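You operate a simulated robot arm through the tools that you are given. There is no shell and no other tool.

You run a simulated robot arm. Do the job below in one go: nothing can be reset, and whatever is moved stays where it is left.

## Task
Set heat and air as the run card says and start the run.
Fine: switch on, black valve open; leave the red and blue knobs and the grey slide alone; the run starts last.

The check looks at the end state, three seconds after you hand in, the way a careful person would. Anything else that was tipped, shoved, dropped, spilled or broken makes it a failure.

## Robot
A 7-joint arm with a fingered hand, fixed in place. Base frame: the origin is at the foot of the arm, x ahead of it, y to its left, z up. Units: mm, degrees, N and s.
Its first joint turns from -69.0 to 172.0 degrees. Payload 5 kg.
Tool frame: the origin (TCP) lies between the finger pads and is the grasp point; the fingertips stand 32 mm ahead of it; z points along the fingers, y is the line along which they close. The gripper opens to 160 mm. The gripper's body begins 89 mm behind the TCP. The gripper is a hand of 3 fingers: y runs from the thumb to the fingers, the wrist lies at [0, 0, -252] in the tool frame, and closing takes about 1.5 s.
Orientation is told as [roll, pitch, yaw] about the base's x, y, z axes, in that order, counted from this pose: with the fingers straight down and closing along the base's y, the tool's x points along the base's -x, its y along +y and its z along -z.

## Interface
- The arm moves only by the tool servo_tool. Its argument "rows" is a list of rows, each a list of 2 entries, a list of its own where there are three numbers: the shift along the tool's x, y, z in mm, then the turn, a rotation vector about the tool's x, y, z in degrees. In form: [[[x, y, z], [rx, ry, rz]], ...]. A call has 1 to 20 rows; each row is the pose to reach, as a shift and turn from the pose commanded when the call began, along the tool's axes at that moment. "fingers" is the finger opening in mm, from 0 to 160, set as the call begins (left out, the last holds). Each row takes 0.2 s and may step no farther than 50 mm and 8.6 degrees from the row before; otherwise, or with a gripper value out of range, the whole call is refused. Where a pose cannot be reached the arm comes as near as it can. A force on the tool above 40 N (or 10 N above the force at the start of the call, whichever is more), or a blocked arm, ends the call early, and 0.2 s more pass. The fingers move at their own pace (about 108 mm/s each) and stop on an object; they squeeze with about 28 N. The grip force told is the motor's: it shows also when the fingers shut on nothing. Time passes only in rows, and 0.2 s behind the last, so rows that repeat a pose let the fingers close. It gives the time, the measured TCP pose, the force on the tool (base axes), the opening and the grip force at its end, in the units of the frame above (readings bear some noise), with the torque about the TCP (base axes, N m) and any sound that the robot's microphone picked up.
- Cameras (640 x 400 px; columns grow to the right, rows downward): "scene" is fixed at [45.5, 491, 1566.2]; the picture's right is [-0.73, -0.68, 0.00], its down [-0.33, 0.35, -0.88] and it looks along [0.60, -0.64, -0.48] (base axes); focal length 334 px, centre (320, 200). "wrist" rides on the gripper at [65, -4, -116] in the tool frame; the picture's right is [0.06, 1.00, 0.00], its down [-0.87, 0.05, -0.49] and it looks along [-0.49, 0.03, 0.87] (tool axes); focal length 261 px, centre (320, 200).
- camera(camera): a new picture of that camera. It takes no simulated time.
- move_column(by): slides the trunk up (or, below 0, down) by that many mm; the arm rides with it, the base frame stays. It gives what a move gives, with no picture.
- curl_fingers(finger1, finger2, thumb_bend): sets how far each is bent, from 0 (flat) to 100 (curled in); at 30 the hand is open as for a grip, at 70 the pads meet at the TCP. One left out holds its place. A second passes; each finger stops where it meets its share of the squeeze, and holds until it gets a number again. A gripper value or a shape takes the hand back. It gives what a move gives, with no picture; readings hold the bend of each and the force on the fingers (four entries, about 0 where the hand has none), thumb and palm.
- hand_shape(shape): the hand has 3 fingers and takes this shape, open, in about a second: jaw (thumb against the fingers, like two jaws); tri (thumb and two fingers); tip (a fingertip pinch); poke (one finger out to press); point (the index stretched); flat (the hand flat); cup (the hand cupped); fist (a fist). The gripper value then closes the fingers along that shape, each until it touches; the sizes above hold for jaw. It gives what a move gives, with no picture.
- measure_at(camera, pixels): for up to 12 pixels [column, row] of the newest picture of that camera ("zoom" is the newest enlarged one), the place [x, y, z] in the base frame of the surface seen there, good to about 2 mm, but the place of the scene camera against the robot may be out by one fixed shift of up to 18 mm in any direction. It takes no simulated time.
- enlarge(camera, box): a new picture of the part [left, top, right, bottom] of that camera's present view, enlarged. It takes no simulated time.
- finish_job(): hands the job in; it is judged then, once.

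Unless the task says otherwise, let go and move clear before handing in.

The tools are called after "Request:" by a JSON object that holds its "name" and its "arguments". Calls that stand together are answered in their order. servo_tool: Moves the arm, as the interface text tells. Its arguments: {"type":"object","properties":{"rows":{"type":"array"},"fingers":{"type":"number"}},"required":["rows"]} The other tools are called the same way: move_column (by) slides the trunk up or down; hand_shape (shape) gives the hand a shape; curl_fingers (finger1, finger2, thumb_bend) moves the fingers one by one; camera (camera) takes a picture; measure_at (camera, pixels) gives the place of the surface under pixels of a picture; enlarge (camera, box) takes an enlarged picture of a part of a camera's view; finish_job () hands the job in.

At the start:

```text
clock: 0.0
position: [780.6, -177.5, 1160.1]
tool_rot: [0.0, 0.0, 0.0]
wrist_force: [0.2, -0.6, 0.1]
torque: [-0.03, 0.02, 0.0]
gripper_width: 159.9
grip_force: 0.0
shape: jaw
bend: [30.0, 30.0, 30.0]
finger forces: [0.0, 0.1, 0.0, 0.1, 0.1, 0.0]
trunk travel left (down, up): [-725.0, 215.0]
```

scene: 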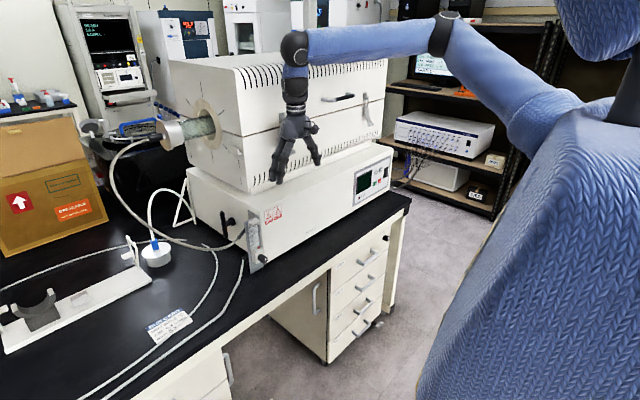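
wrist: 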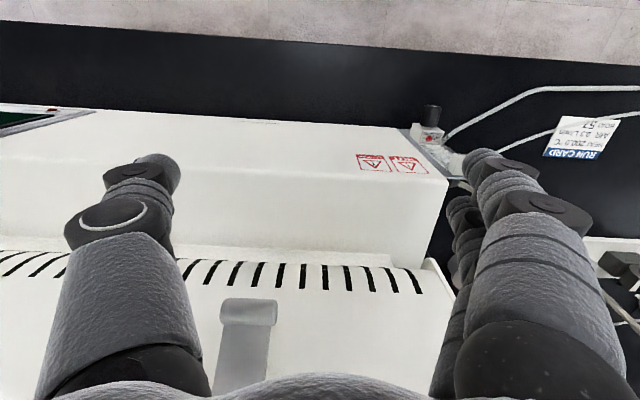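

The scene shows a tube furnace with a control panel near (372,180), a flowmeter near (253,240) and a run card near (168,325). I'll enlarge these parts first.

Request:
{"name": "enlarge", "arguments": {"camera": "scene", "box": [340, 140, 420, 220]}}

Request:
{"name": "enlarge", "arguments": {"camera": "scene", "box": [210, 190, 300, 280]}}

Request:
{"name": "enlarge", "arguments": {"camera": "scene", "box": [140, 300, 200, 350]}}

Request:
{"name": "enlarge", "arguments": {"camera": "wrist", "box": [400, 80, 640, 200]}}

Request:
{"name": "enlarge", "arguments": {"camera": "scene", "box": [80, 80, 280, 280]}}

```text
5.00 times, centred on (380, 180) of scene
```

zoom: 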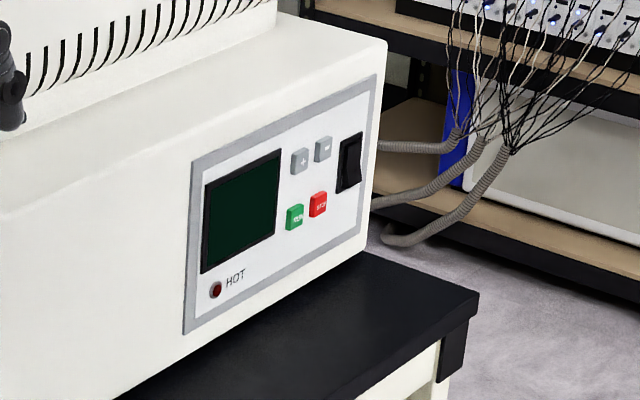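

```text
4.44 times, centred on (255, 235) of scene
```

zoom: 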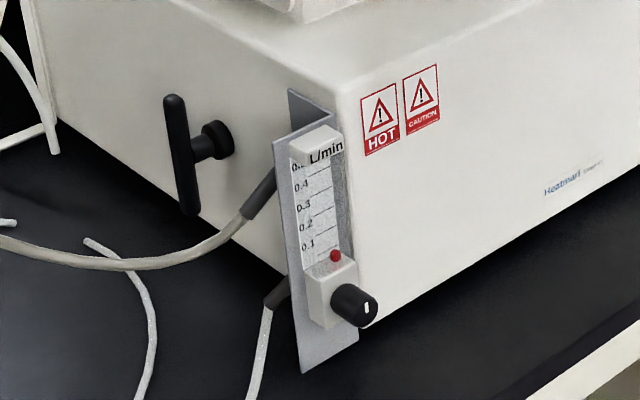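

```text
8.00 times, centred on (170, 325) of scene
```

zoom: 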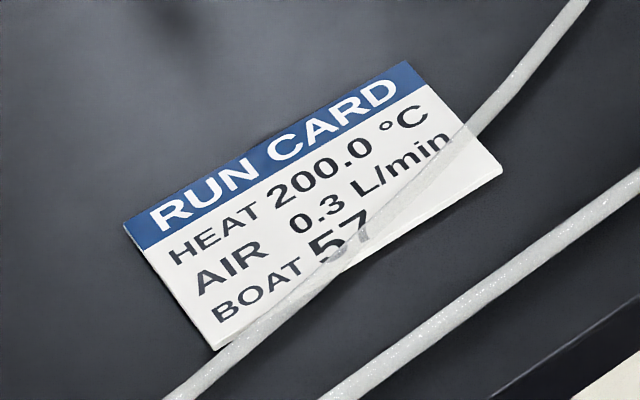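

```text
2.67 times, centred on (520, 140) of wrist
```

zoom: 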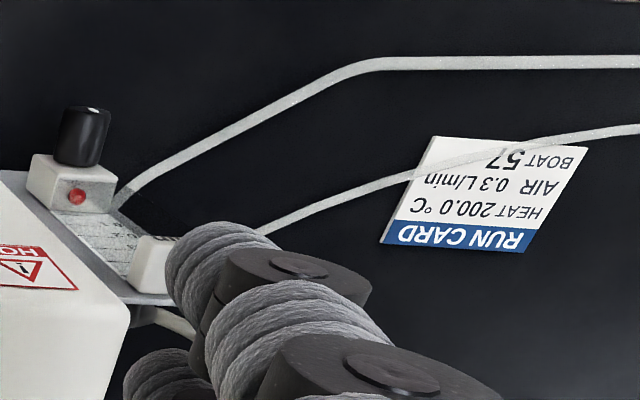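

```text
2.00 times, centred on (180, 180) of scene
```

zoom: 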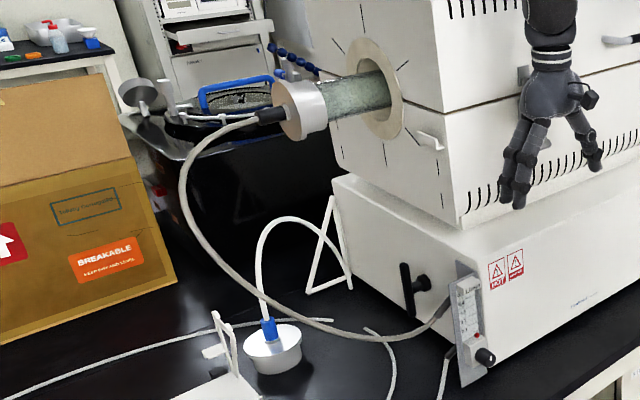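

The card reads HEAT 200.0 °C and AIR 0.3 L/min. There is a black T-handle on the end face, a flowmeter with a black knob, and a panel with +, −, green, red and a rocker. I'll measure these places next.

Request:
{"name": "enlarge", "arguments": {"camera": "scene", "box": [340, 140, 420, 220]}}

Request:
{"name": "measure_at", "arguments": {"camera": "zoom", "pixels": [[299, 161], [323, 150], [294, 217], [318, 205], [352, 150], [346, 178], [240, 210], [215, 290], [192, 165], [374, 80], [186, 330], [362, 235]]}}

Request:
{"name": "enlarge", "arguments": {"camera": "scene", "box": [210, 190, 300, 280]}}

Request:
{"name": "measure_at", "arguments": {"camera": "zoom", "pixels": [[355, 308], [366, 312], [325, 285], [335, 255], [315, 150], [175, 110], [188, 200], [222, 132], [195, 148], [150, 150], [420, 200], [310, 350]]}}

```text
5.00 times, centred on (380, 180) of scene
```

zoom: 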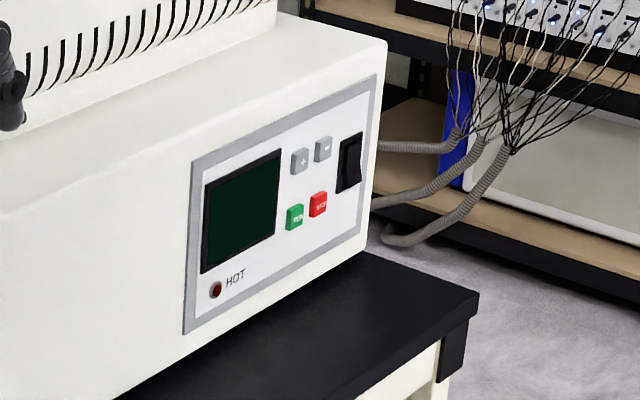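

```text
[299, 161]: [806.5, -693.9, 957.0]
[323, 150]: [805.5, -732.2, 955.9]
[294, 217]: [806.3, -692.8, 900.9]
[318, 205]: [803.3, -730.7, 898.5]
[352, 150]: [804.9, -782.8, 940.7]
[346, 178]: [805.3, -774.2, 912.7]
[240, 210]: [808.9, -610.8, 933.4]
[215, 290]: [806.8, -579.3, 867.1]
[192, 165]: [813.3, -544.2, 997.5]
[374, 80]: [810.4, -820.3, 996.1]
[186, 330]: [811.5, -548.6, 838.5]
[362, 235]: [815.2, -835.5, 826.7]
```

```text
4.44 times, centred on (255, 235) of scene
```

zoom: 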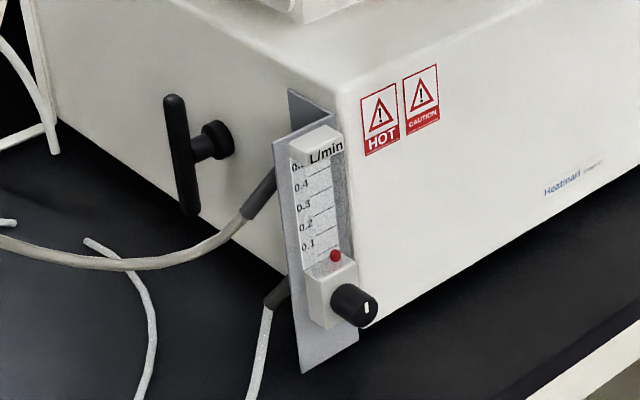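

```text
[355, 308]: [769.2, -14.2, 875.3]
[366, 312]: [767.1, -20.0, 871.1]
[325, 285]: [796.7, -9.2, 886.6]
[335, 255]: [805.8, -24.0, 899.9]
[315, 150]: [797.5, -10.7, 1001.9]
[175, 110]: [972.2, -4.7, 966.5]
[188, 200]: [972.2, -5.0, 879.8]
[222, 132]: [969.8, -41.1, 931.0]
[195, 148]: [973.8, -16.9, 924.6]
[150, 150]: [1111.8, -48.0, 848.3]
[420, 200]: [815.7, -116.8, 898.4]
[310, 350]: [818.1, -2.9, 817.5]
```

The panel faces −x at x≈805, and its buttons lie at y≈-693 to -780. The T-handle stands vertical at about (972,-10,925) and the flow knob is at about (768,-17,873). I'll back the hand off toward the robot before turning it.

Request:
{"name": "servo_tool", "arguments": {"rows": [[[40, 0, 0], [0, 0, 0]], [[80, 0, 0], [0, 0, 0]], [[120, 0, 0], [0, 0, 0]], [[160, 0, 0], [0, 0, 0]], [[200, 0, 0], [0, 0, 0]], [[240, 0, 0], [0, 0, 0]], [[280, 0, 0], [0, 0, 0]]]}}

Request:
{"name": "camera", "arguments": {"camera": "scene"}}

Request:
{"name": "camera", "arguments": {"camera": "wrist"}}

```text
clock: 1.6
position: [498.8, -178.7, 1158.9]
tool_rot: [0.0, 0.0, 0.0]
wrist_force: [0.6, 0.6, 0.4]
torque: [0.0, -0.02, 0.01]
gripper_width: 159.8
grip_force: 0.2
shape: jaw
bend: [30.0, 30.0, 30.0]
finger forces: [0.0, 0.0, 0.1, 0.0, 0.0, 0.0]
trunk travel left (down, up): [-725.0, 215.0]
```

```text
taken
```

scene: 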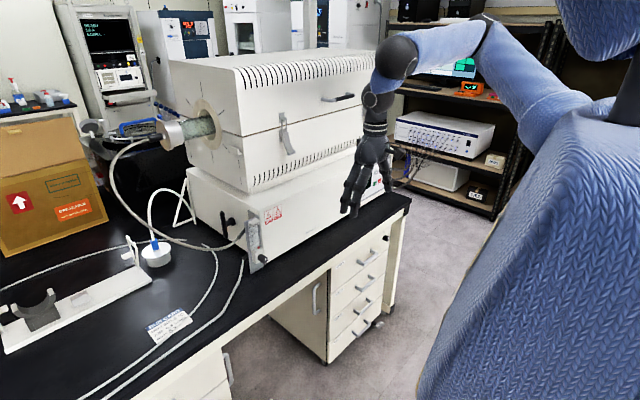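

```text
taken
```

wrist: 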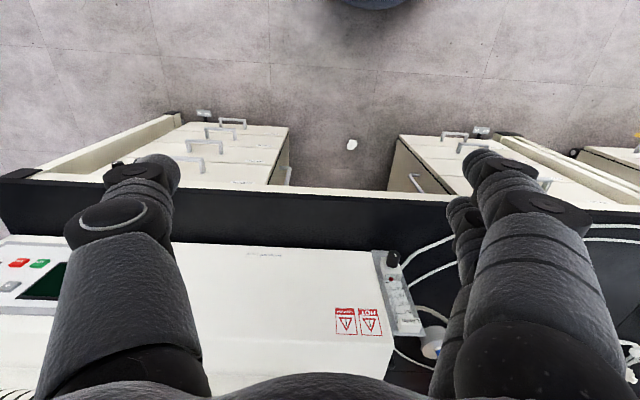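

The hand is clear of the furnace. Next I'll turn it to point forward (+x), to look at the front and to press from.

Request:
{"name": "servo_tool", "arguments": {"rows": [[[-10, 0, 0], [0, -7.5, 0]], [[-20, 0, 0], [0, -15, 0]], [[-30, 0, 0], [0, -22.5, 0]], [[-40, 0, 0], [0, -30, 0]], [[-50, 0, 0], [0, -37.5, 0]], [[-60, 0, 0], [0, -45, 0]], [[-70, 0, 0], [0, -52.5, 0]], [[-80, 0, 0], [0, -60, 0]], [[-90, 0, 0], [0, -67.5, 0]], [[-100, 0, 0], [0, -75, 0]], [[-100, 0, 0], [0, -82.5, 0]], [[-100, 0, 0], [0, -90, 0]]]}}

Request:
{"name": "camera", "arguments": {"camera": "scene"}}

Request:
{"name": "camera", "arguments": {"camera": "wrist"}}

```text
clock: 4.4
position: [701.7, -90.9, 1298.8]
tool_rot: [25.6, -82.1, -29.3]
wrist_force: [1.4, 0.2, -0.2]
torque: [-0.01, -0.01, -0.02]
gripper_width: 160.2
grip_force: 0.0
shape: jaw
bend: [30.0, 30.0, 30.0]
finger forces: [0.0, 0.0, 0.0, 0.0, 0.0, 0.0]
out of reach, approached as far as the arm can: row 2, 3, 4, 5, 6, 7, 8, 9, 10, 11, 12
trunk travel left (down, up): [-725.0, 215.0]
stopped in row 12: the arm was blocked; the commanded pose is now the measured one
```

```text
taken
```

scene: 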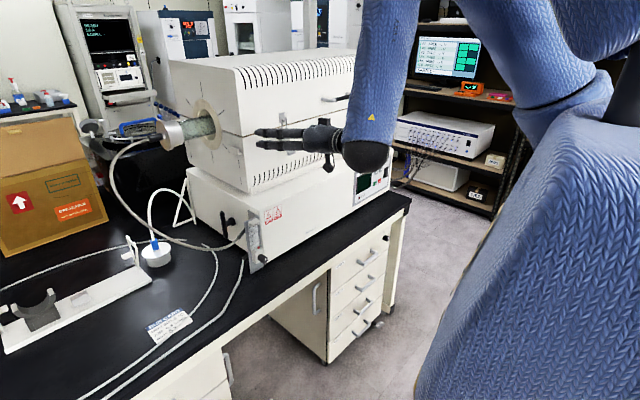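

```text
taken
```

wrist: 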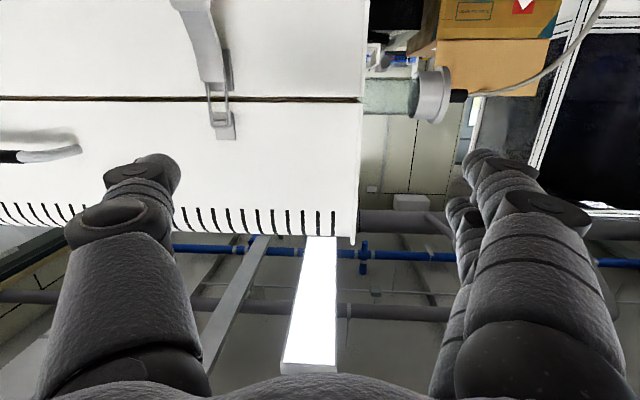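

The arm folded up too far at this height, and the hand is now near (702,-91,1299) pointing forward. I'll lower the trunk so the arm works at panel height.

Request:
{"name": "move_column", "arguments": {"by": -300}}

Request:
{"name": "camera", "arguments": {"camera": "scene"}}

Request:
{"name": "camera", "arguments": {"camera": "wrist"}}

```text
clock: 7.4
position: [699.2, -91.6, 1001.3]
tool_rot: [26.1, -82.3, -29.8]
wrist_force: [0.0, -0.4, 0.2]
torque: [0.0, -0.01, -0.03]
gripper_width: 159.8
grip_force: 0.0
shape: jaw
bend: [30.0, 30.0, 30.0]
finger forces: [0.0, 0.0, 0.0, 0.0, 0.0, 0.0]
trunk travel left (down, up): [-425.0, 515.0]
```

```text
taken
```

scene: 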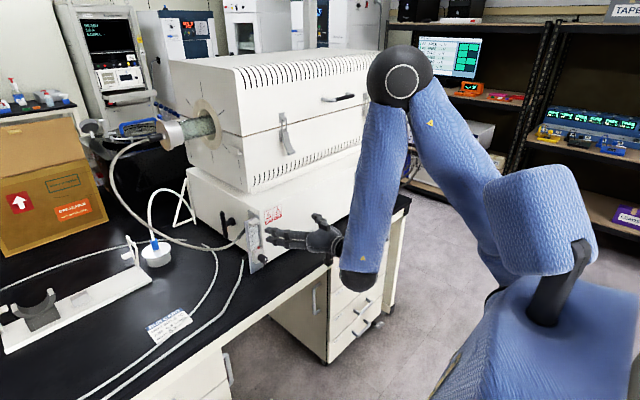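

```text
taken
```

wrist: 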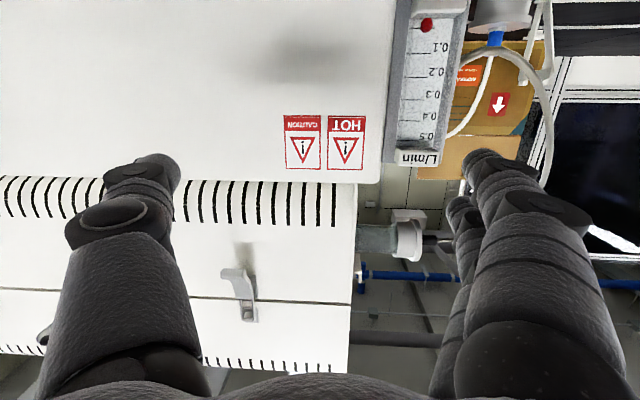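

The hand is now level with the panel, pointing forward, and the flowmeter scale is visible at the top of the wrist view. I'll swing left and yaw right so the wrist camera can see the T-handle and flow knob.

Request:
{"name": "servo_tool", "arguments": {"rows": [[[8, 29, -7], [3.75, 0, 0]], [[16, 58, -14], [7.5, 0, 0]], [[24, 88, -21], [11.25, 0, 0]], [[32, 117, -29], [15, 0, 0]], [[40, 147, -36], [18.75, 0, 0]], [[48, 176, -44], [22.5, 0, 0]], [[55, 206, -51], [26.25, 0, 0]], [[62, 235, -58], [30, 0, 0]]]}}

Request:
{"name": "servo_tool", "arguments": {"rows": [[[0, 0, 0], [0, 6, 0]], [[0, 0, 0], [0, 12, 0]], [[0, 0, 0], [0, 18, 0]], [[0, 0, 0], [0, 24, 0]], [[0, 0, 0], [0, 30, 0]]]}}

Request:
{"name": "camera", "arguments": {"camera": "wrist"}}

Request:
{"name": "camera", "arguments": {"camera": "scene"}}

```text
clock: 8.2
position: [702.4, -58.5, 1004.8]
tool_rot: [38.8, -76.3, -57.1]
wrist_force: [-0.3, -0.9, -0.2]
torque: [0.01, 0.0, 0.04]
gripper_width: 159.7
grip_force: 0.0
shape: jaw
bend: [30.0, 30.0, 30.0]
finger forces: [0.0, 0.1, 0.1, 0.0, 0.1, 0.2]
out of reach, approached as far as the arm can: row 3
trunk travel left (down, up): [-425.0, 515.0]
stopped in row 3: the arm was blocked; the commanded pose is now the measured one
```

```text
clock: 9.4
position: [703.6, -56.6, 1002.6]
tool_rot: [12.6, -48.5, -28.3]
wrist_force: [0.1, -0.9, 0.8]
torque: [0.0, 0.02, -0.01]
gripper_width: 160.0
grip_force: 0.0
shape: jaw
bend: [30.0, 30.0, 30.0]
finger forces: [0.1, 0.0, 0.0, 0.0, 0.0, 0.1]
trunk travel left (down, up): [-425.0, 515.0]
```

```text
taken
```

wrist: 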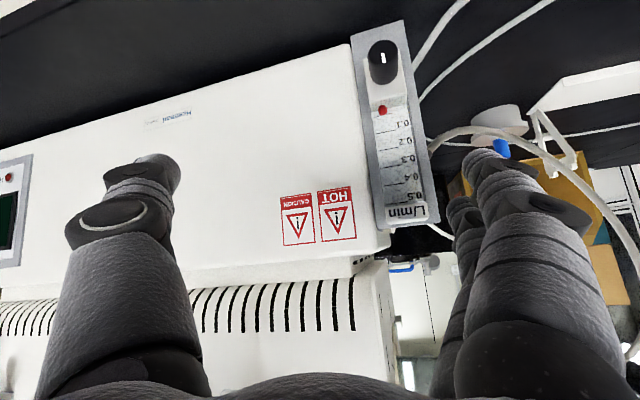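

```text
taken
```

scene: 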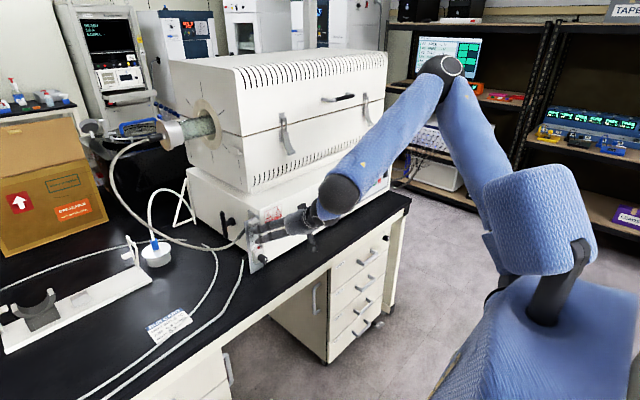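

The arm answers well at this tilt, and the red float at (383,109) rests at zero on the scale. I'll move the hand left so the camera sees past the flowmeter to the T-handle.

Request:
{"name": "servo_tool", "arguments": {"rows": [[[12, 34, -1], [0, 0, 0]], [[24, 67, -2], [0, 0, 0]], [[36, 101, -3], [0, 0, 0]], [[48, 134, -4], [0, 0, 0]], [[60, 168, -4], [0, 0, 0]]]}}

Request:
{"name": "camera", "arguments": {"camera": "wrist"}}

Request:
{"name": "camera", "arguments": {"camera": "scene"}}

```text
clock: 10.6
position: [717.4, 124.1, 982.3]
tool_rot: [12.5, -48.7, -28.3]
wrist_force: [0.5, 0.5, -0.5]
torque: [-0.01, -0.04, -0.04]
gripper_width: 160.2
grip_force: 0.1
shape: jaw
bend: [30.0, 30.0, 30.0]
finger forces: [0.0, 0.1, 0.0, 0.0, 0.0, 0.1]
trunk travel left (down, up): [-425.0, 515.0]
```

```text
taken
```

wrist: 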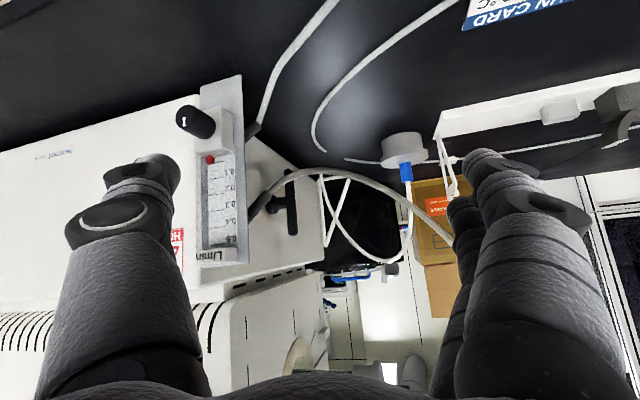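

```text
taken
```

scene: 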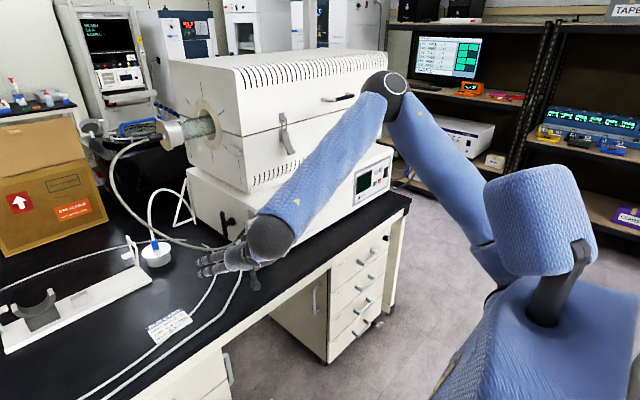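

Request:
{"name": "enlarge", "arguments": {"camera": "wrist", "box": [160, 70, 340, 290]}}

Request:
{"name": "measure_at", "arguments": {"camera": "wrist", "pixels": [[184, 121], [195, 122], [291, 175], [291, 230], [281, 202], [297, 202], [252, 210], [290, 178], [225, 100], [210, 160], [237, 240], [380, 185]]}}

```text
1.82 times, centred on (250, 180) of wrist
```

zoom: 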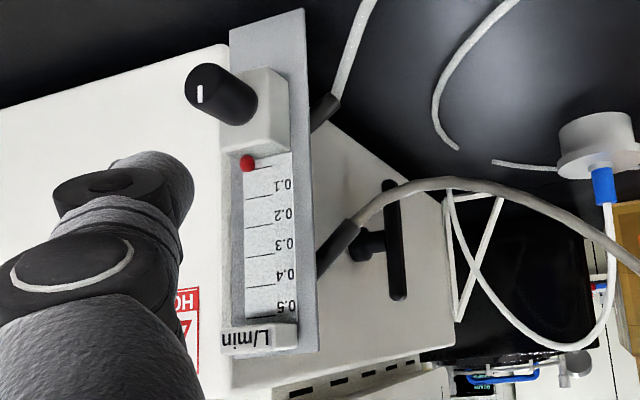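

```text
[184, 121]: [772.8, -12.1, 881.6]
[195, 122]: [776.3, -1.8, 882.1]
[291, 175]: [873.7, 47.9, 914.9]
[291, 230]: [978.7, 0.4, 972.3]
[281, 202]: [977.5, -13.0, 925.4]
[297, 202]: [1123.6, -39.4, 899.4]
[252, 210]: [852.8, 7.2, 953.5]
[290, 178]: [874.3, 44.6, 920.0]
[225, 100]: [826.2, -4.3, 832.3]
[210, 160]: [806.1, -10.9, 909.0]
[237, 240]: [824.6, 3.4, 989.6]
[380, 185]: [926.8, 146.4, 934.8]
```

The wrist view shows the T-handle upright at about (978,0,925) behind the hose, which passes at about (874,48,915). The knob's white mark and the scale are clear. I'll measure the hose path and tube end before going nearer.

Request:
{"name": "measure_at", "arguments": {"camera": "wrist", "pixels": [[262, 195], [310, 169], [345, 173], [410, 200], [435, 222], [450, 240], [405, 150], [408, 190], [325, 200], [310, 330], [300, 360], [290, 300]]}}

Request:
{"name": "measure_at", "arguments": {"camera": "scene", "pixels": [[175, 135], [165, 130], [195, 128], [205, 105], [160, 130], [111, 170], [130, 215], [170, 240], [200, 248], [115, 145], [215, 160], [190, 195]]}}

```text
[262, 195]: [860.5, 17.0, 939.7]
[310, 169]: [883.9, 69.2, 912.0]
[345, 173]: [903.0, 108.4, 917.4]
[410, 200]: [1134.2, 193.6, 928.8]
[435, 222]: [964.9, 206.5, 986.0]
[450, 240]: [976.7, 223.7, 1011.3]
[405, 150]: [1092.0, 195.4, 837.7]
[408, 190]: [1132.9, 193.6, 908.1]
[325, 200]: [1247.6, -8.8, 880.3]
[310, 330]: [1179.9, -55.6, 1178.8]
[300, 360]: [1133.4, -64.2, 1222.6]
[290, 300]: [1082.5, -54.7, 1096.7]
```

```text
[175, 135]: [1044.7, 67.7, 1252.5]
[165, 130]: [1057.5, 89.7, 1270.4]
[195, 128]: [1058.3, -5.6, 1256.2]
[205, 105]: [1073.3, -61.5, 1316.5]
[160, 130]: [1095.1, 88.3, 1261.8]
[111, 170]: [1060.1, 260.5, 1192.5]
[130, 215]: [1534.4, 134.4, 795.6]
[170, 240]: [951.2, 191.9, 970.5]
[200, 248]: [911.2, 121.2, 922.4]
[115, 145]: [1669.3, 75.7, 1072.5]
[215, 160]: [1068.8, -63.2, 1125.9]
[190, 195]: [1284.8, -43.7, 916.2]
```

The hose arcs from the bracket through (903,108,917) up to the tube end at about (1095,95,1265), so the lever is best reached from above. I'll check where the shoulder sits to pick a good trunk height, and take a closer look at the knob.

Request:
{"name": "measure_at", "arguments": {"camera": "scene", "pixels": [[540, 220], [560, 270], [395, 85], [270, 240], [490, 265], [600, 300], [450, 170], [560, 180]]}}

Request:
{"name": "enlarge", "arguments": {"camera": "wrist", "box": [160, 80, 260, 180]}}

Request:
{"name": "measure_at", "arguments": {"camera": "zoom", "pixels": [[125, 175], [150, 150], [170, 200], [130, 210], [205, 160], [220, 215], [235, 190], [250, 250], [255, 300], [290, 200], [160, 178], [330, 100]]}}

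```text
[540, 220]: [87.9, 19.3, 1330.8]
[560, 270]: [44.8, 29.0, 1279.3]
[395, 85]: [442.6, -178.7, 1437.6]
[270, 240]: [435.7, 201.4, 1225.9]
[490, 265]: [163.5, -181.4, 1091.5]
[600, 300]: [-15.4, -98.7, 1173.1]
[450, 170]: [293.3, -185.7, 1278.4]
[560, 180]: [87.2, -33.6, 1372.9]
```

```text
4.00 times, centred on (210, 130) of wrist
```

zoom: 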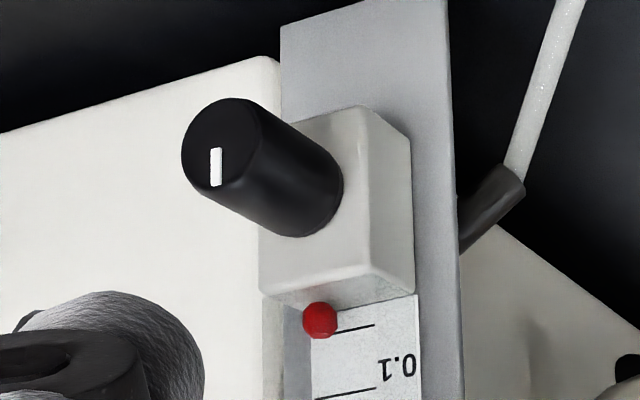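

```text
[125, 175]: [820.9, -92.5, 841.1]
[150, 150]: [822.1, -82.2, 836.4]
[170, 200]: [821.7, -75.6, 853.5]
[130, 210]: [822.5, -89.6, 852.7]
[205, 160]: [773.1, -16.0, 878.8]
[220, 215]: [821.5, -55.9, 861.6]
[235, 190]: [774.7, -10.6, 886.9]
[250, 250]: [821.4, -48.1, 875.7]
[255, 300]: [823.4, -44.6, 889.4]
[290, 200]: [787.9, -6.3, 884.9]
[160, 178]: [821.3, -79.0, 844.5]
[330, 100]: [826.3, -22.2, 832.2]
```

The knob's white mark points up, and the knob is about 24 mm across with its front at x≈773. I'll measure the knob's face and edges on this zoom more finely.

Request:
{"name": "measure_at", "arguments": {"camera": "zoom", "pixels": [[216, 145], [188, 145], [192, 120], [216, 104], [240, 110], [216, 183], [200, 175], [245, 140], [300, 232], [340, 170], [280, 250], [300, 150]]}}

Request:
{"name": "enlarge", "arguments": {"camera": "scene", "box": [235, 215, 275, 270]}}

```text
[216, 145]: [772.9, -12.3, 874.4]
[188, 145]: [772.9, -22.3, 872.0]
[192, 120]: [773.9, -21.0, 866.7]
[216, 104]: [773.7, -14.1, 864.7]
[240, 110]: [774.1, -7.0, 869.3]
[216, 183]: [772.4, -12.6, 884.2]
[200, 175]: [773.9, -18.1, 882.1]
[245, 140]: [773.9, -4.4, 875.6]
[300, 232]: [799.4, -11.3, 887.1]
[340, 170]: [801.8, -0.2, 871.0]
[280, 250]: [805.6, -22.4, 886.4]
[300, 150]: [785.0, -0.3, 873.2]
```

```text
7.27 times, centred on (255, 242) of scene
```

zoom: 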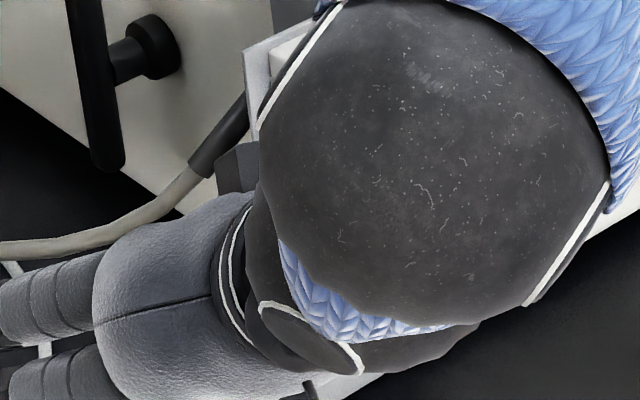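

The knob's axis runs along x through about (−, -12, 875), with radius about 11 mm and its face at x≈773. I'll check the bench edge position so the hand clears it.

Request:
{"name": "measure_at", "arguments": {"camera": "scene", "pixels": [[258, 285], [300, 262], [330, 240], [330, 255], [228, 300], [222, 325], [400, 205], [165, 325], [240, 290], [380, 215]]}}

Request:
{"name": "camera", "arguments": {"camera": "scene"}}

```text
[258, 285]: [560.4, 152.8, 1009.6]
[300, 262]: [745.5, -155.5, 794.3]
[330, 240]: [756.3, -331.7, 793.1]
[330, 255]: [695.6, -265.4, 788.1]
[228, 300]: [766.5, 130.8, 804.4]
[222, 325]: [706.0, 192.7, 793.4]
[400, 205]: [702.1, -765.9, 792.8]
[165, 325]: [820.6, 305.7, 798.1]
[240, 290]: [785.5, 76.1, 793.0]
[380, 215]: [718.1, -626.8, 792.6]
```

```text
taken
```

scene: 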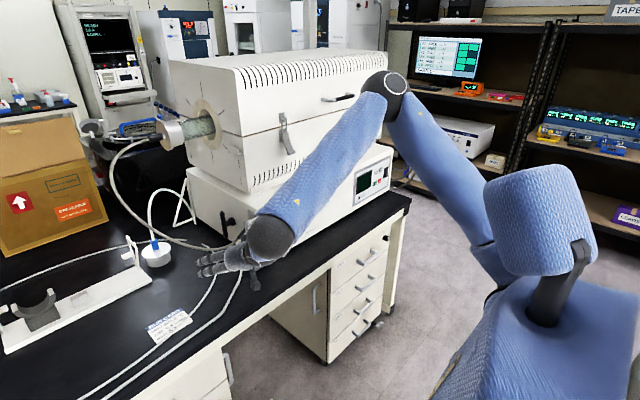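

The bench top is at z≈800 with its front edge at x≈700, so a level grasp of the knob is clear. I'll level the hand and put it in front of the knob.

Request:
{"name": "servo_tool", "arguments": {"rows": [[[5, -24, 10], [-2.5, -6.5, -2.4]], [[10, -48, 20], [-5, -13, -4.8]], [[14, -72, 31], [-7.5, -19.5, -7.2]], [[19, -96, 41], [-10, -26, -9.7]], [[24, -121, 51], [-12.5, -32.5, -12.1]], [[28.6, -144.7, 61.4], [-15, -39, -14.5]]]}}

Request:
{"name": "camera", "arguments": {"camera": "wrist"}}

Request:
{"name": "camera", "arguments": {"camera": "scene"}}

```text
clock: 12.2
position: [753.6, -53.7, 972.0]
tool_rot: [53.4, -80.2, -58.8]
wrist_force: [1.1, -1.4, 0.0]
torque: [-0.01, -0.04, 0.0]
gripper_width: 159.8
grip_force: 0.0
shape: jaw
bend: [30.0, 30.0, 30.0]
finger forces: [0.0, 0.0, 0.0, 0.0, 0.0, 0.0]
out of reach, approached as far as the arm can: row 5, 6
trunk travel left (down, up): [-425.0, 515.0]
stopped in row 6: the arm was blocked; the commanded pose is now the measured one
```

```text
taken
```

wrist: 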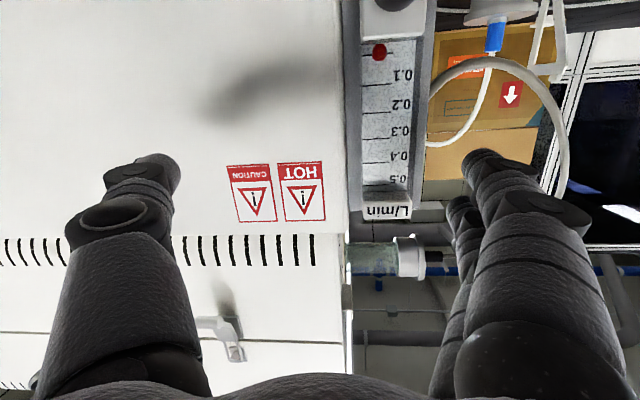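

```text
taken
```

scene: 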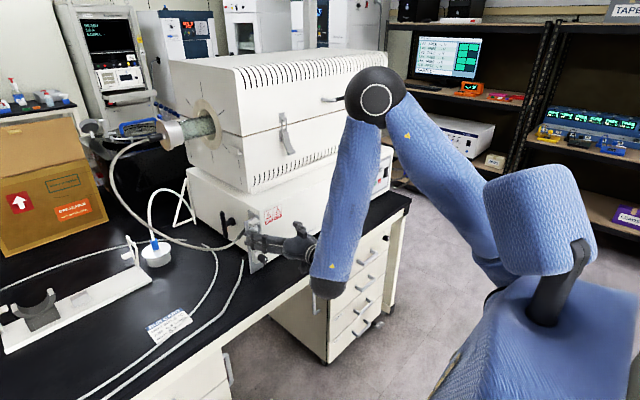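

The reach stops when the forearm is too steep, so I need a lower trunk. I'll raise and tilt the hand, then lower the trunk.

Request:
{"name": "servo_tool", "arguments": {"rows": [[[-30, 4, -20], [0, 5, 0]], [[-70, 8, -35], [0, 10, 0]], [[-112, 13, -48], [0, 15, 0]], [[-155, 18, -58], [0, 20, 0]], [[-198, 23, -67], [0, 25, 0]], [[-242, 29, -75], [0, 30, 0]]]}}

Request:
{"name": "move_column", "arguments": {"by": -150}}

Request:
{"name": "camera", "arguments": {"camera": "scene"}}

```text
clock: 13.6
position: [701.7, -51.6, 1225.4]
tool_rot: [13.1, -53.5, -16.2]
wrist_force: [-0.1, -0.2, -0.3]
torque: [0.02, 0.0, 0.02]
gripper_width: 160.2
grip_force: 0.1
shape: jaw
bend: [30.0, 30.0, 30.0]
finger forces: [0.1, 0.0, 0.1, 0.0, 0.0, 0.0]
trunk travel left (down, up): [-425.0, 515.0]
```

```text
clock: 15.3
position: [703.7, -50.9, 1074.1]
tool_rot: [13.0, -53.5, -16.0]
wrist_force: [0.0, -0.3, -0.1]
torque: [0.01, 0.0, 0.03]
gripper_width: 159.8
grip_force: 0.0
shape: jaw
bend: [30.0, 30.0, 30.0]
finger forces: [0.0, 0.1, 0.0, 0.0, 0.0, 0.0]
trunk travel left (down, up): [-275.0, 665.0]
```

```text
taken
```

scene: 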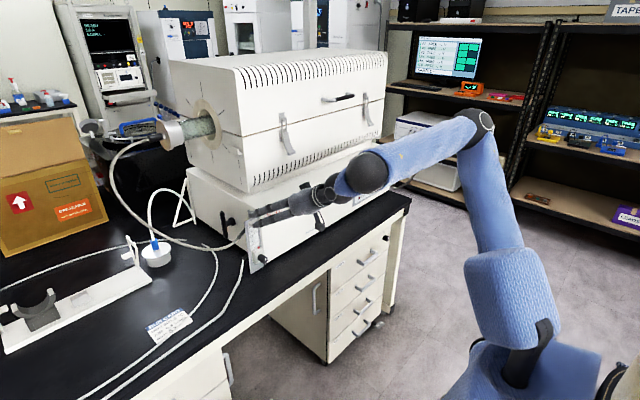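

The forearm lies flatter now. I'll level the hand in front of the knob again.

Request:
{"name": "servo_tool", "arguments": {"rows": [[[24, 2.5, 17], [-0.5, -5.9, -1.5]], [[49, 5, 34], [-1, -11.8, -3.1]], [[73, 7.5, 50], [-1.5, -17.7, -4.6]], [[97, 10, 67], [-2, -23.6, -6.1]], [[122, 12.5, 84], [-2.4, -29.5, -7.7]], [[146, 15, 101], [-2.9, -35.4, -9.2]]]}}

Request:
{"name": "camera", "arguments": {"camera": "scene"}}

Request:
{"name": "camera", "arguments": {"camera": "wrist"}}

```text
clock: 16.9
position: [717.2, -58.7, 925.9]
tool_rot: [90.0, -82.6, -93.9]
wrist_force: [0.4, -1.1, 0.7]
torque: [0.04, 0.01, 0.12]
gripper_width: 160.1
grip_force: 0.2
shape: jaw
bend: [30.0, 30.0, 30.0]
finger forces: [0.1, 0.0, 0.0, 0.0, 0.0, 0.0]
trunk travel left (down, up): [-275.0, 665.0]
stopped in row 6: the arm was blocked; the commanded pose is now the measured one
```

```text
taken
```

scene: 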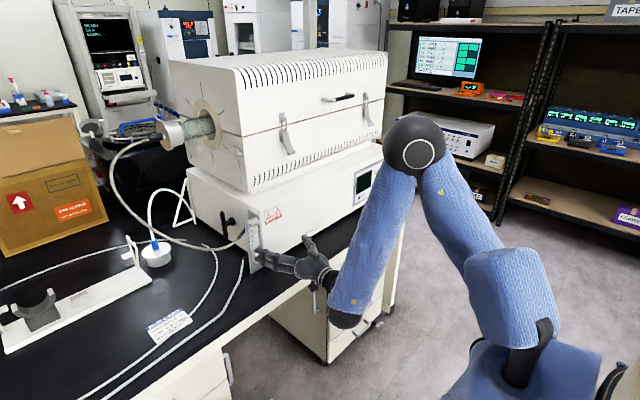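

```text
taken
```

wrist: 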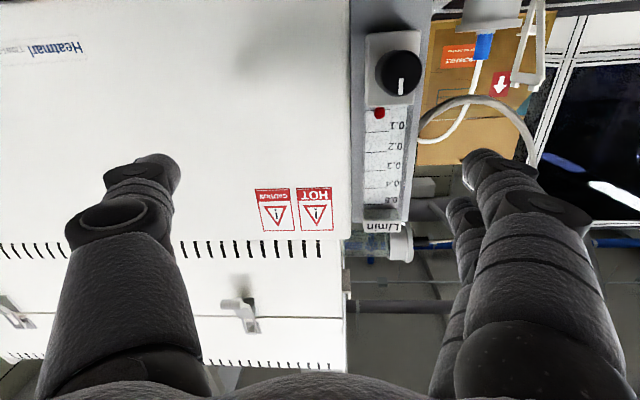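

The knob is now face-on at (400,72) in the wrist view, its mark pointing up. The pose is nearly level, and the target lies a bit further out, so I'll go to about (735,-12,875) and straighten up.

Request:
{"name": "servo_tool", "arguments": {"rows": [[[14, 10, 10], [-1, 0, -1.8]], [[28, 20, 14.8], [-2, 0.1, -3.7]], [[42, 31, 14.8], [-3, 0.2, -5.6]], [[56.8, 41.1, 14.8], [-3.9, 0.3, -7.4]]]}}

Request:
{"name": "camera", "arguments": {"camera": "wrist"}}

Request:
{"name": "camera", "arguments": {"camera": "scene"}}

```text
clock: 18.1
position: [747.7, -52.4, 908.9]
tool_rot: [96.2, -83.5, -99.6]
wrist_force: [0.9, -0.3, 0.2]
torque: [-0.02, -0.03, 0.04]
gripper_width: 159.9
grip_force: 0.1
shape: jaw
bend: [30.0, 30.0, 30.0]
finger forces: [0.0, 0.0, 0.0, 0.0, 0.1, 0.0]
trunk travel left (down, up): [-275.0, 665.0]
stopped in row 4: the arm was blocked; the commanded pose is now the measured one
```

```text
taken
```

wrist: 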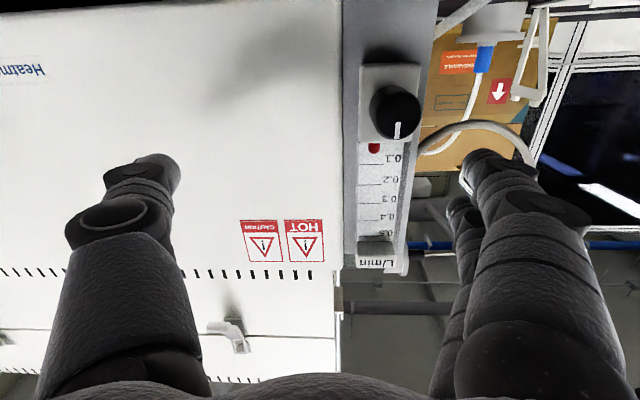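

```text
taken
```

scene: 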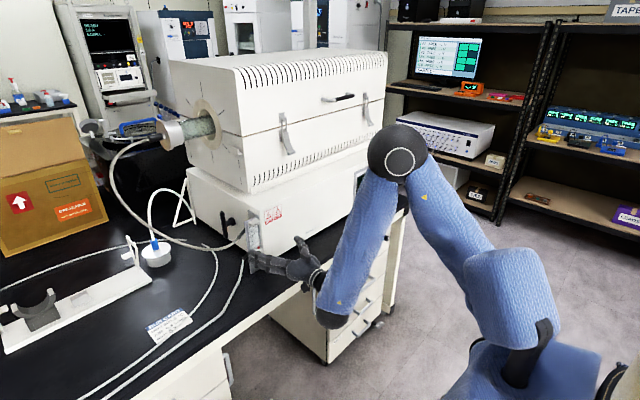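

The forearm is too steep for the wrist to bend level here. I'll raise the hand and lower the trunk nearly all the way, so the forearm flattens.

Request:
{"name": "servo_tool", "arguments": {"rows": [[[-30, 3, -27], [0, 0, 0]], [[-75, 8, -27], [0, 0, 0]], [[-120, 13, -27], [0, 0, 0]], [[-165, 18, -27], [0, 0, 0]], [[-210, 23, -27], [0, 0, 0]], [[-253, 27, -27], [0, 0, 0]]]}}

Request:
{"name": "move_column", "arguments": {"by": -230}}

Request:
{"name": "camera", "arguments": {"camera": "scene"}}

Request:
{"name": "camera", "arguments": {"camera": "wrist"}}

```text
clock: 19.5
position: [715.1, -47.4, 1163.1]
tool_rot: [96.6, -84.0, -100.0]
wrist_force: [0.2, 0.2, -0.1]
torque: [-0.02, 0.02, -0.01]
gripper_width: 159.9
grip_force: 0.0
shape: jaw
bend: [30.0, 30.0, 30.0]
finger forces: [0.0, 0.0, 0.0, 0.0, 0.0, 0.0]
trunk travel left (down, up): [-275.0, 665.0]
```

```text
clock: 22.0
position: [715.5, -46.8, 933.6]
tool_rot: [96.8, -84.0, -100.2]
wrist_force: [0.9, 0.7, -1.0]
torque: [-0.02, 0.01, 0.0]
gripper_width: 160.0
grip_force: 0.1
shape: jaw
bend: [30.0, 30.0, 30.0]
finger forces: [0.0, 0.0, 0.1, 0.1, 0.1, 0.0]
trunk travel left (down, up): [-45.0, 895.0]
```

```text
taken
```

scene: 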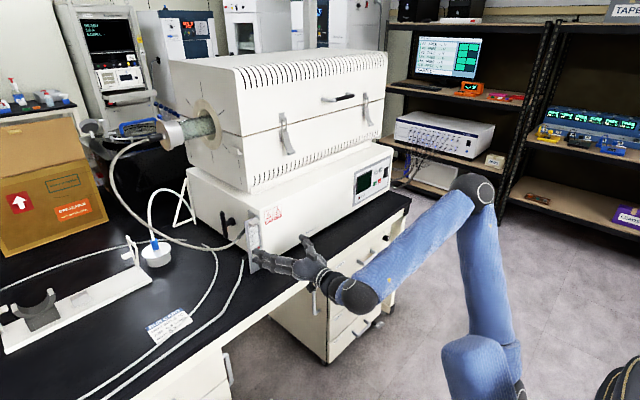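

```text
taken
```

wrist: 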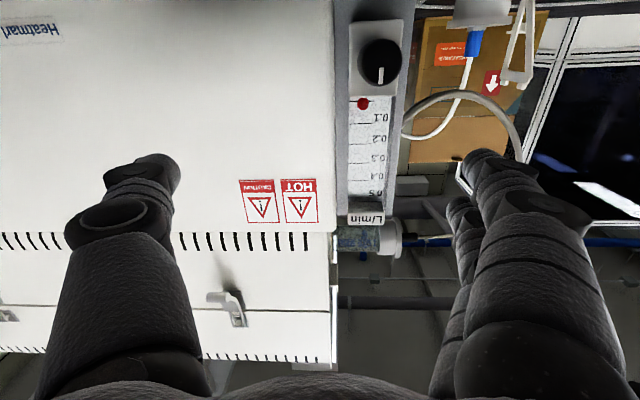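

The arm now has room: the hand is level at (715,-47,934) and the knob is visible at (379,63). I'll straighten the hand and put it in front of the knob axis.

Request:
{"name": "servo_tool", "arguments": {"rows": [[[20, 10, 4], [-1.1, 0, -2.1]], [[40, 20, 8], [-2.3, -0.1, -4.3]], [[61, 29, 12], [-3.4, -0.2, -6.4]], [[61, 29, 12], [-3.4, -0.2, -6.4]]]}}

Request:
{"name": "camera", "arguments": {"camera": "wrist"}}

Request:
{"name": "camera", "arguments": {"camera": "scene"}}

```text
clock: 23.0
position: [730.6, -14.4, 874.8]
tool_rot: [-160.0, -88.8, 160.1]
wrist_force: [-0.5, 0.1, 0.7]
torque: [0.02, -0.03, 0.01]
gripper_width: 160.2
grip_force: 0.1
shape: jaw
bend: [30.0, 30.0, 30.0]
finger forces: [0.0, 0.1, 0.0, 0.1, 0.0, 0.0]
trunk travel left (down, up): [-45.0, 895.0]
```

```text
taken
```

wrist: 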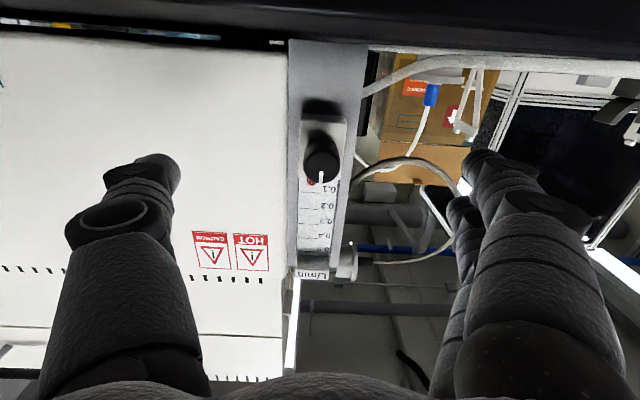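

```text
taken
```

scene: 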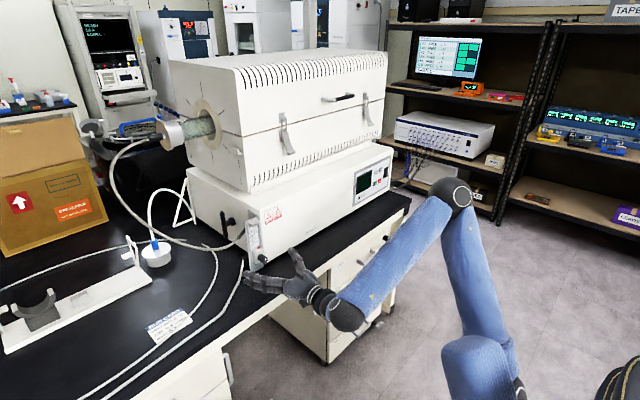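

The hand is straight and the knob sits dead ahead at (321,163). I'll measure the knob again in this view, and the fingers too.

Request:
{"name": "enlarge", "arguments": {"camera": "wrist", "box": [280, 90, 380, 200]}}

Request:
{"name": "measure_at", "arguments": {"camera": "wrist", "pixels": [[321, 163], [308, 163], [334, 163], [321, 178], [321, 152], [160, 170], [480, 165], [455, 215], [321, 140], [340, 125]]}}

```text
3.64 times, centred on (330, 145) of wrist
```

zoom: 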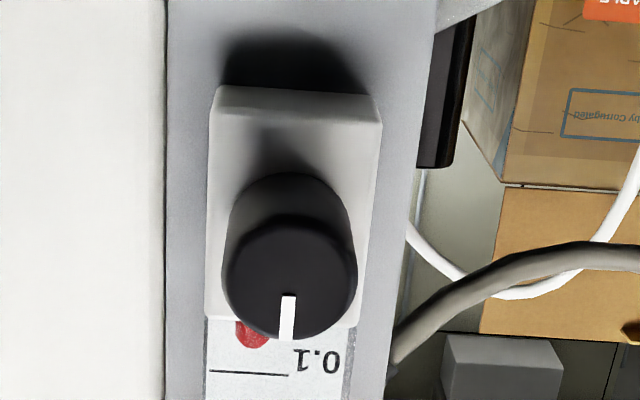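

```text
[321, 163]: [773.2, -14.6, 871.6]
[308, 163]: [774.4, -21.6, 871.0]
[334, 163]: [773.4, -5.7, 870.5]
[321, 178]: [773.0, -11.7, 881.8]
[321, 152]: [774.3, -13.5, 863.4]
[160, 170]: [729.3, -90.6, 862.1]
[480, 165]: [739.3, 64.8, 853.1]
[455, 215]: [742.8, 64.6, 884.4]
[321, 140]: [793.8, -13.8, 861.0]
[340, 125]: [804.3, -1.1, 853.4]
```

The knob's axis lies at about (y -13.5, z 873.5), and the TCP is within 1–2 mm of it. I'll narrow the fingers, then move forward around the knob.

Request:
{"name": "servo_tool", "arguments": {"rows": [[[0, 0, 0], [0, 0, 0]], [[0, 0.5, 0], [0, 0, 0]], [[0, 0.5, 0], [0, 0, 0]], [[0.5, 0.5, 0], [0, 0, 0]]], "fingers": 70}}

Request:
{"name": "camera", "arguments": {"camera": "wrist"}}

```text
clock: 24.0
position: [730.8, -13.0, 874.8]
tool_rot: [-161.8, -89.0, 161.9]
wrist_force: [0.4, 0.9, 0.6]
torque: [0.01, 0.01, -0.01]
gripper_width: 71.1
grip_force: 0.0
shape: jaw
bend: [73.0, 73.0, 70.0]
finger forces: [0.0, 0.0, 0.1, 0.1, 0.1, 0.0]
trunk travel left (down, up): [-45.0, 895.0]
```

```text
taken
```

wrist: 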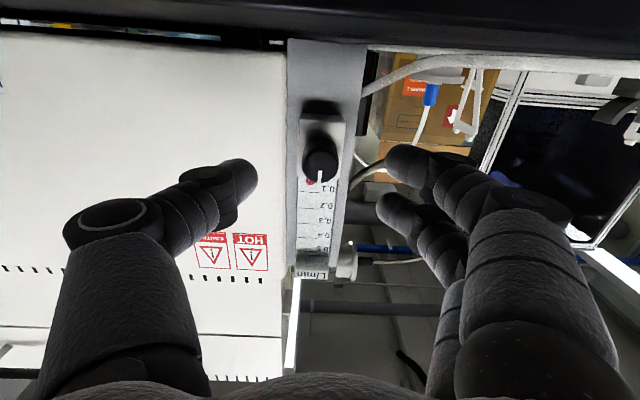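

The thumb at (245,170) and the fingers at (390,185) straddle the knob with room on both sides. I'll move in 34 mm and close.

Request:
{"name": "servo_tool", "arguments": {"rows": [[[0, 0, 8], [0, 0, 0]], [[0, 0, 17], [0, 0, 0]], [[0, 0, 26], [0, 0, 0]], [[0, 0, 34], [0, 0, 0]], [[0, 0, 34], [0, 0, 0]]]}}

Request:
{"name": "camera", "arguments": {"camera": "wrist"}}

Request:
{"name": "enlarge", "arguments": {"camera": "scene", "box": [225, 200, 305, 290]}}

```text
clock: 25.2
position: [763.9, -13.0, 875.2]
tool_rot: [-162.7, -88.9, 162.7]
wrist_force: [-0.6, 0.0, -0.2]
torque: [-0.01, 0.0, 0.0]
gripper_width: 70.7
grip_force: 0.1
shape: jaw
bend: [73.0, 73.0, 70.0]
finger forces: [0.1, 0.0, 0.1, 0.0, 0.0, 0.0]
trunk travel left (down, up): [-45.0, 895.0]
```

```text
taken
```

wrist: 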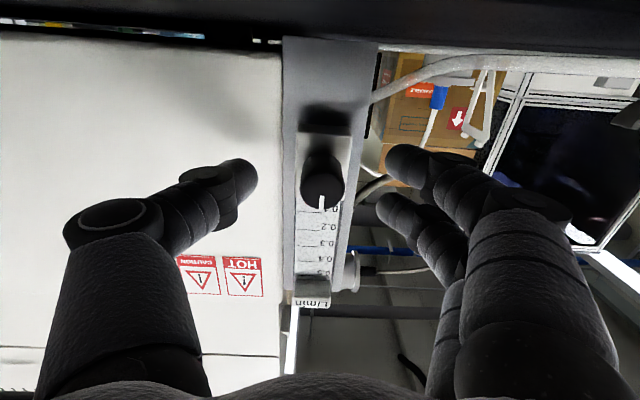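

```text
4.44 times, centred on (265, 245) of scene
```

zoom: 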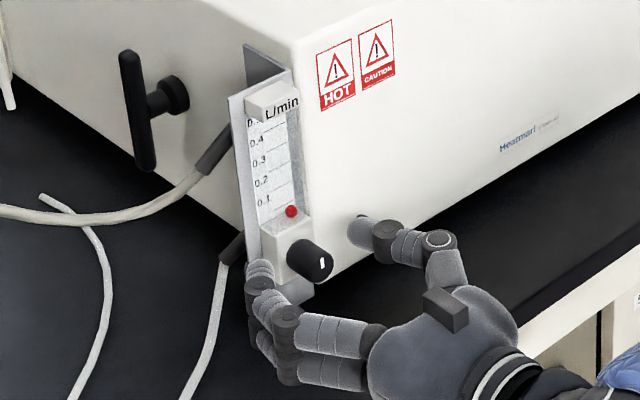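

The fingers stand on both sides of the knob, in line with it in both views. I'll close on it now.

Request:
{"name": "servo_tool", "arguments": {"rows": [[[0, 0, 0], [0, 0, 0]], [[0, 0, 0], [0, 0, 0]], [[0, 0, 0], [0, 0, 0]], [[0, 0, 0], [0, 0, 0]], [[0, 0, 0], [0, 0, 0]]], "fingers": 12}}

Request:
{"name": "camera", "arguments": {"camera": "wrist"}}

Request:
{"name": "enlarge", "arguments": {"camera": "scene", "box": [225, 200, 305, 290]}}

```text
clock: 26.4
position: [764.3, -13.6, 875.4]
tool_rot: [-162.6, -88.9, 162.5]
wrist_force: [4.6, -3.3, 2.4]
torque: [-0.01, -0.05, -0.03]
gripper_width: 12.3
grip_force: 28.7
shape: jaw
bend: [72.0, 71.0, 70.0]
finger forces: [10.7, 10.8, 0.1, 0.0, 26.3, 0.0]
trunk travel left (down, up): [-45.0, 895.0]
```

```text
taken
```

wrist: 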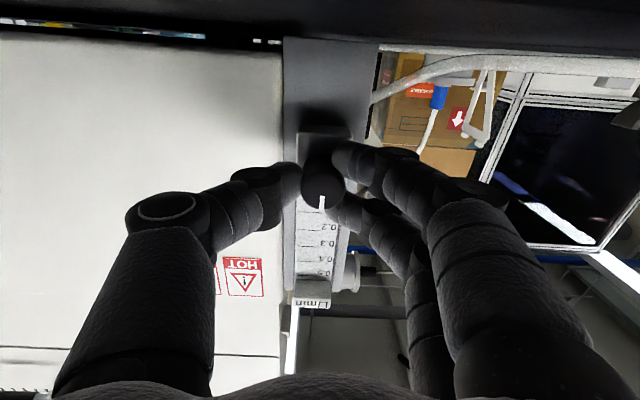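

```text
4.44 times, centred on (265, 245) of scene
```

zoom: 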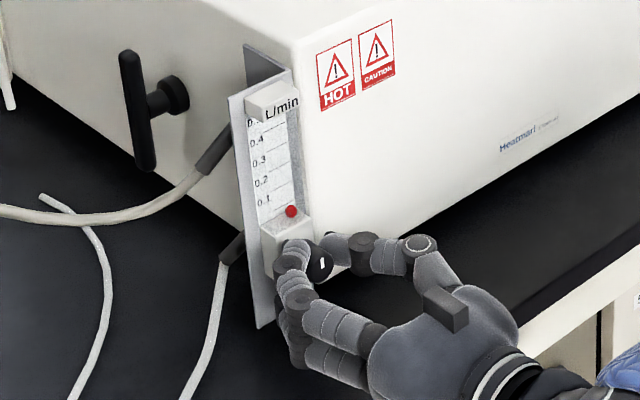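

The grip holds (10.7, 10.8 and 26 N on the knob). I'll turn it a little counterclockwise as seen from the front and watch the float and the mark.

Request:
{"name": "servo_tool", "arguments": {"rows": [[[0, 0, 0], [0, 0, -5]], [[0, 0, 0], [0, 0, -10]], [[0, 0, 0], [0, 0, -15]], [[0, 0, 0], [0, 0, -20]], [[0, 0, 0], [0, 0, -25]], [[0, 0, 0], [0, 0, -30]], [[0, 0, 0], [0, 0, -30]]]}}

Request:
{"name": "camera", "arguments": {"camera": "wrist"}}

Request:
{"name": "enlarge", "arguments": {"camera": "scene", "box": [225, 200, 305, 290]}}

```text
clock: 28.0
position: [764.4, -11.3, 877.5]
tool_rot: [-92.5, -59.5, 92.1]
wrist_force: [16.7, 1.2, 25.7]
torque: [0.57, -0.4, -0.06]
gripper_width: 10.8
grip_force: 28.0
shape: jaw
bend: [72.0, 71.0, 70.0]
finger forces: [11.5, 38.6, 0.1, 0.0, 28.2, 0.0]
trunk travel left (down, up): [-45.0, 895.0]
```

```text
taken
```

wrist: 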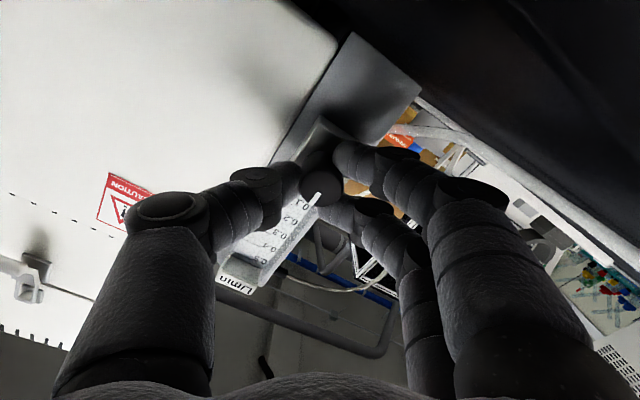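

```text
4.44 times, centred on (265, 245) of scene
```

zoom: 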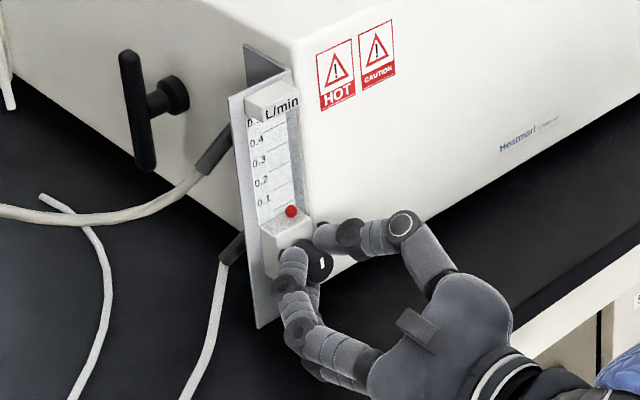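

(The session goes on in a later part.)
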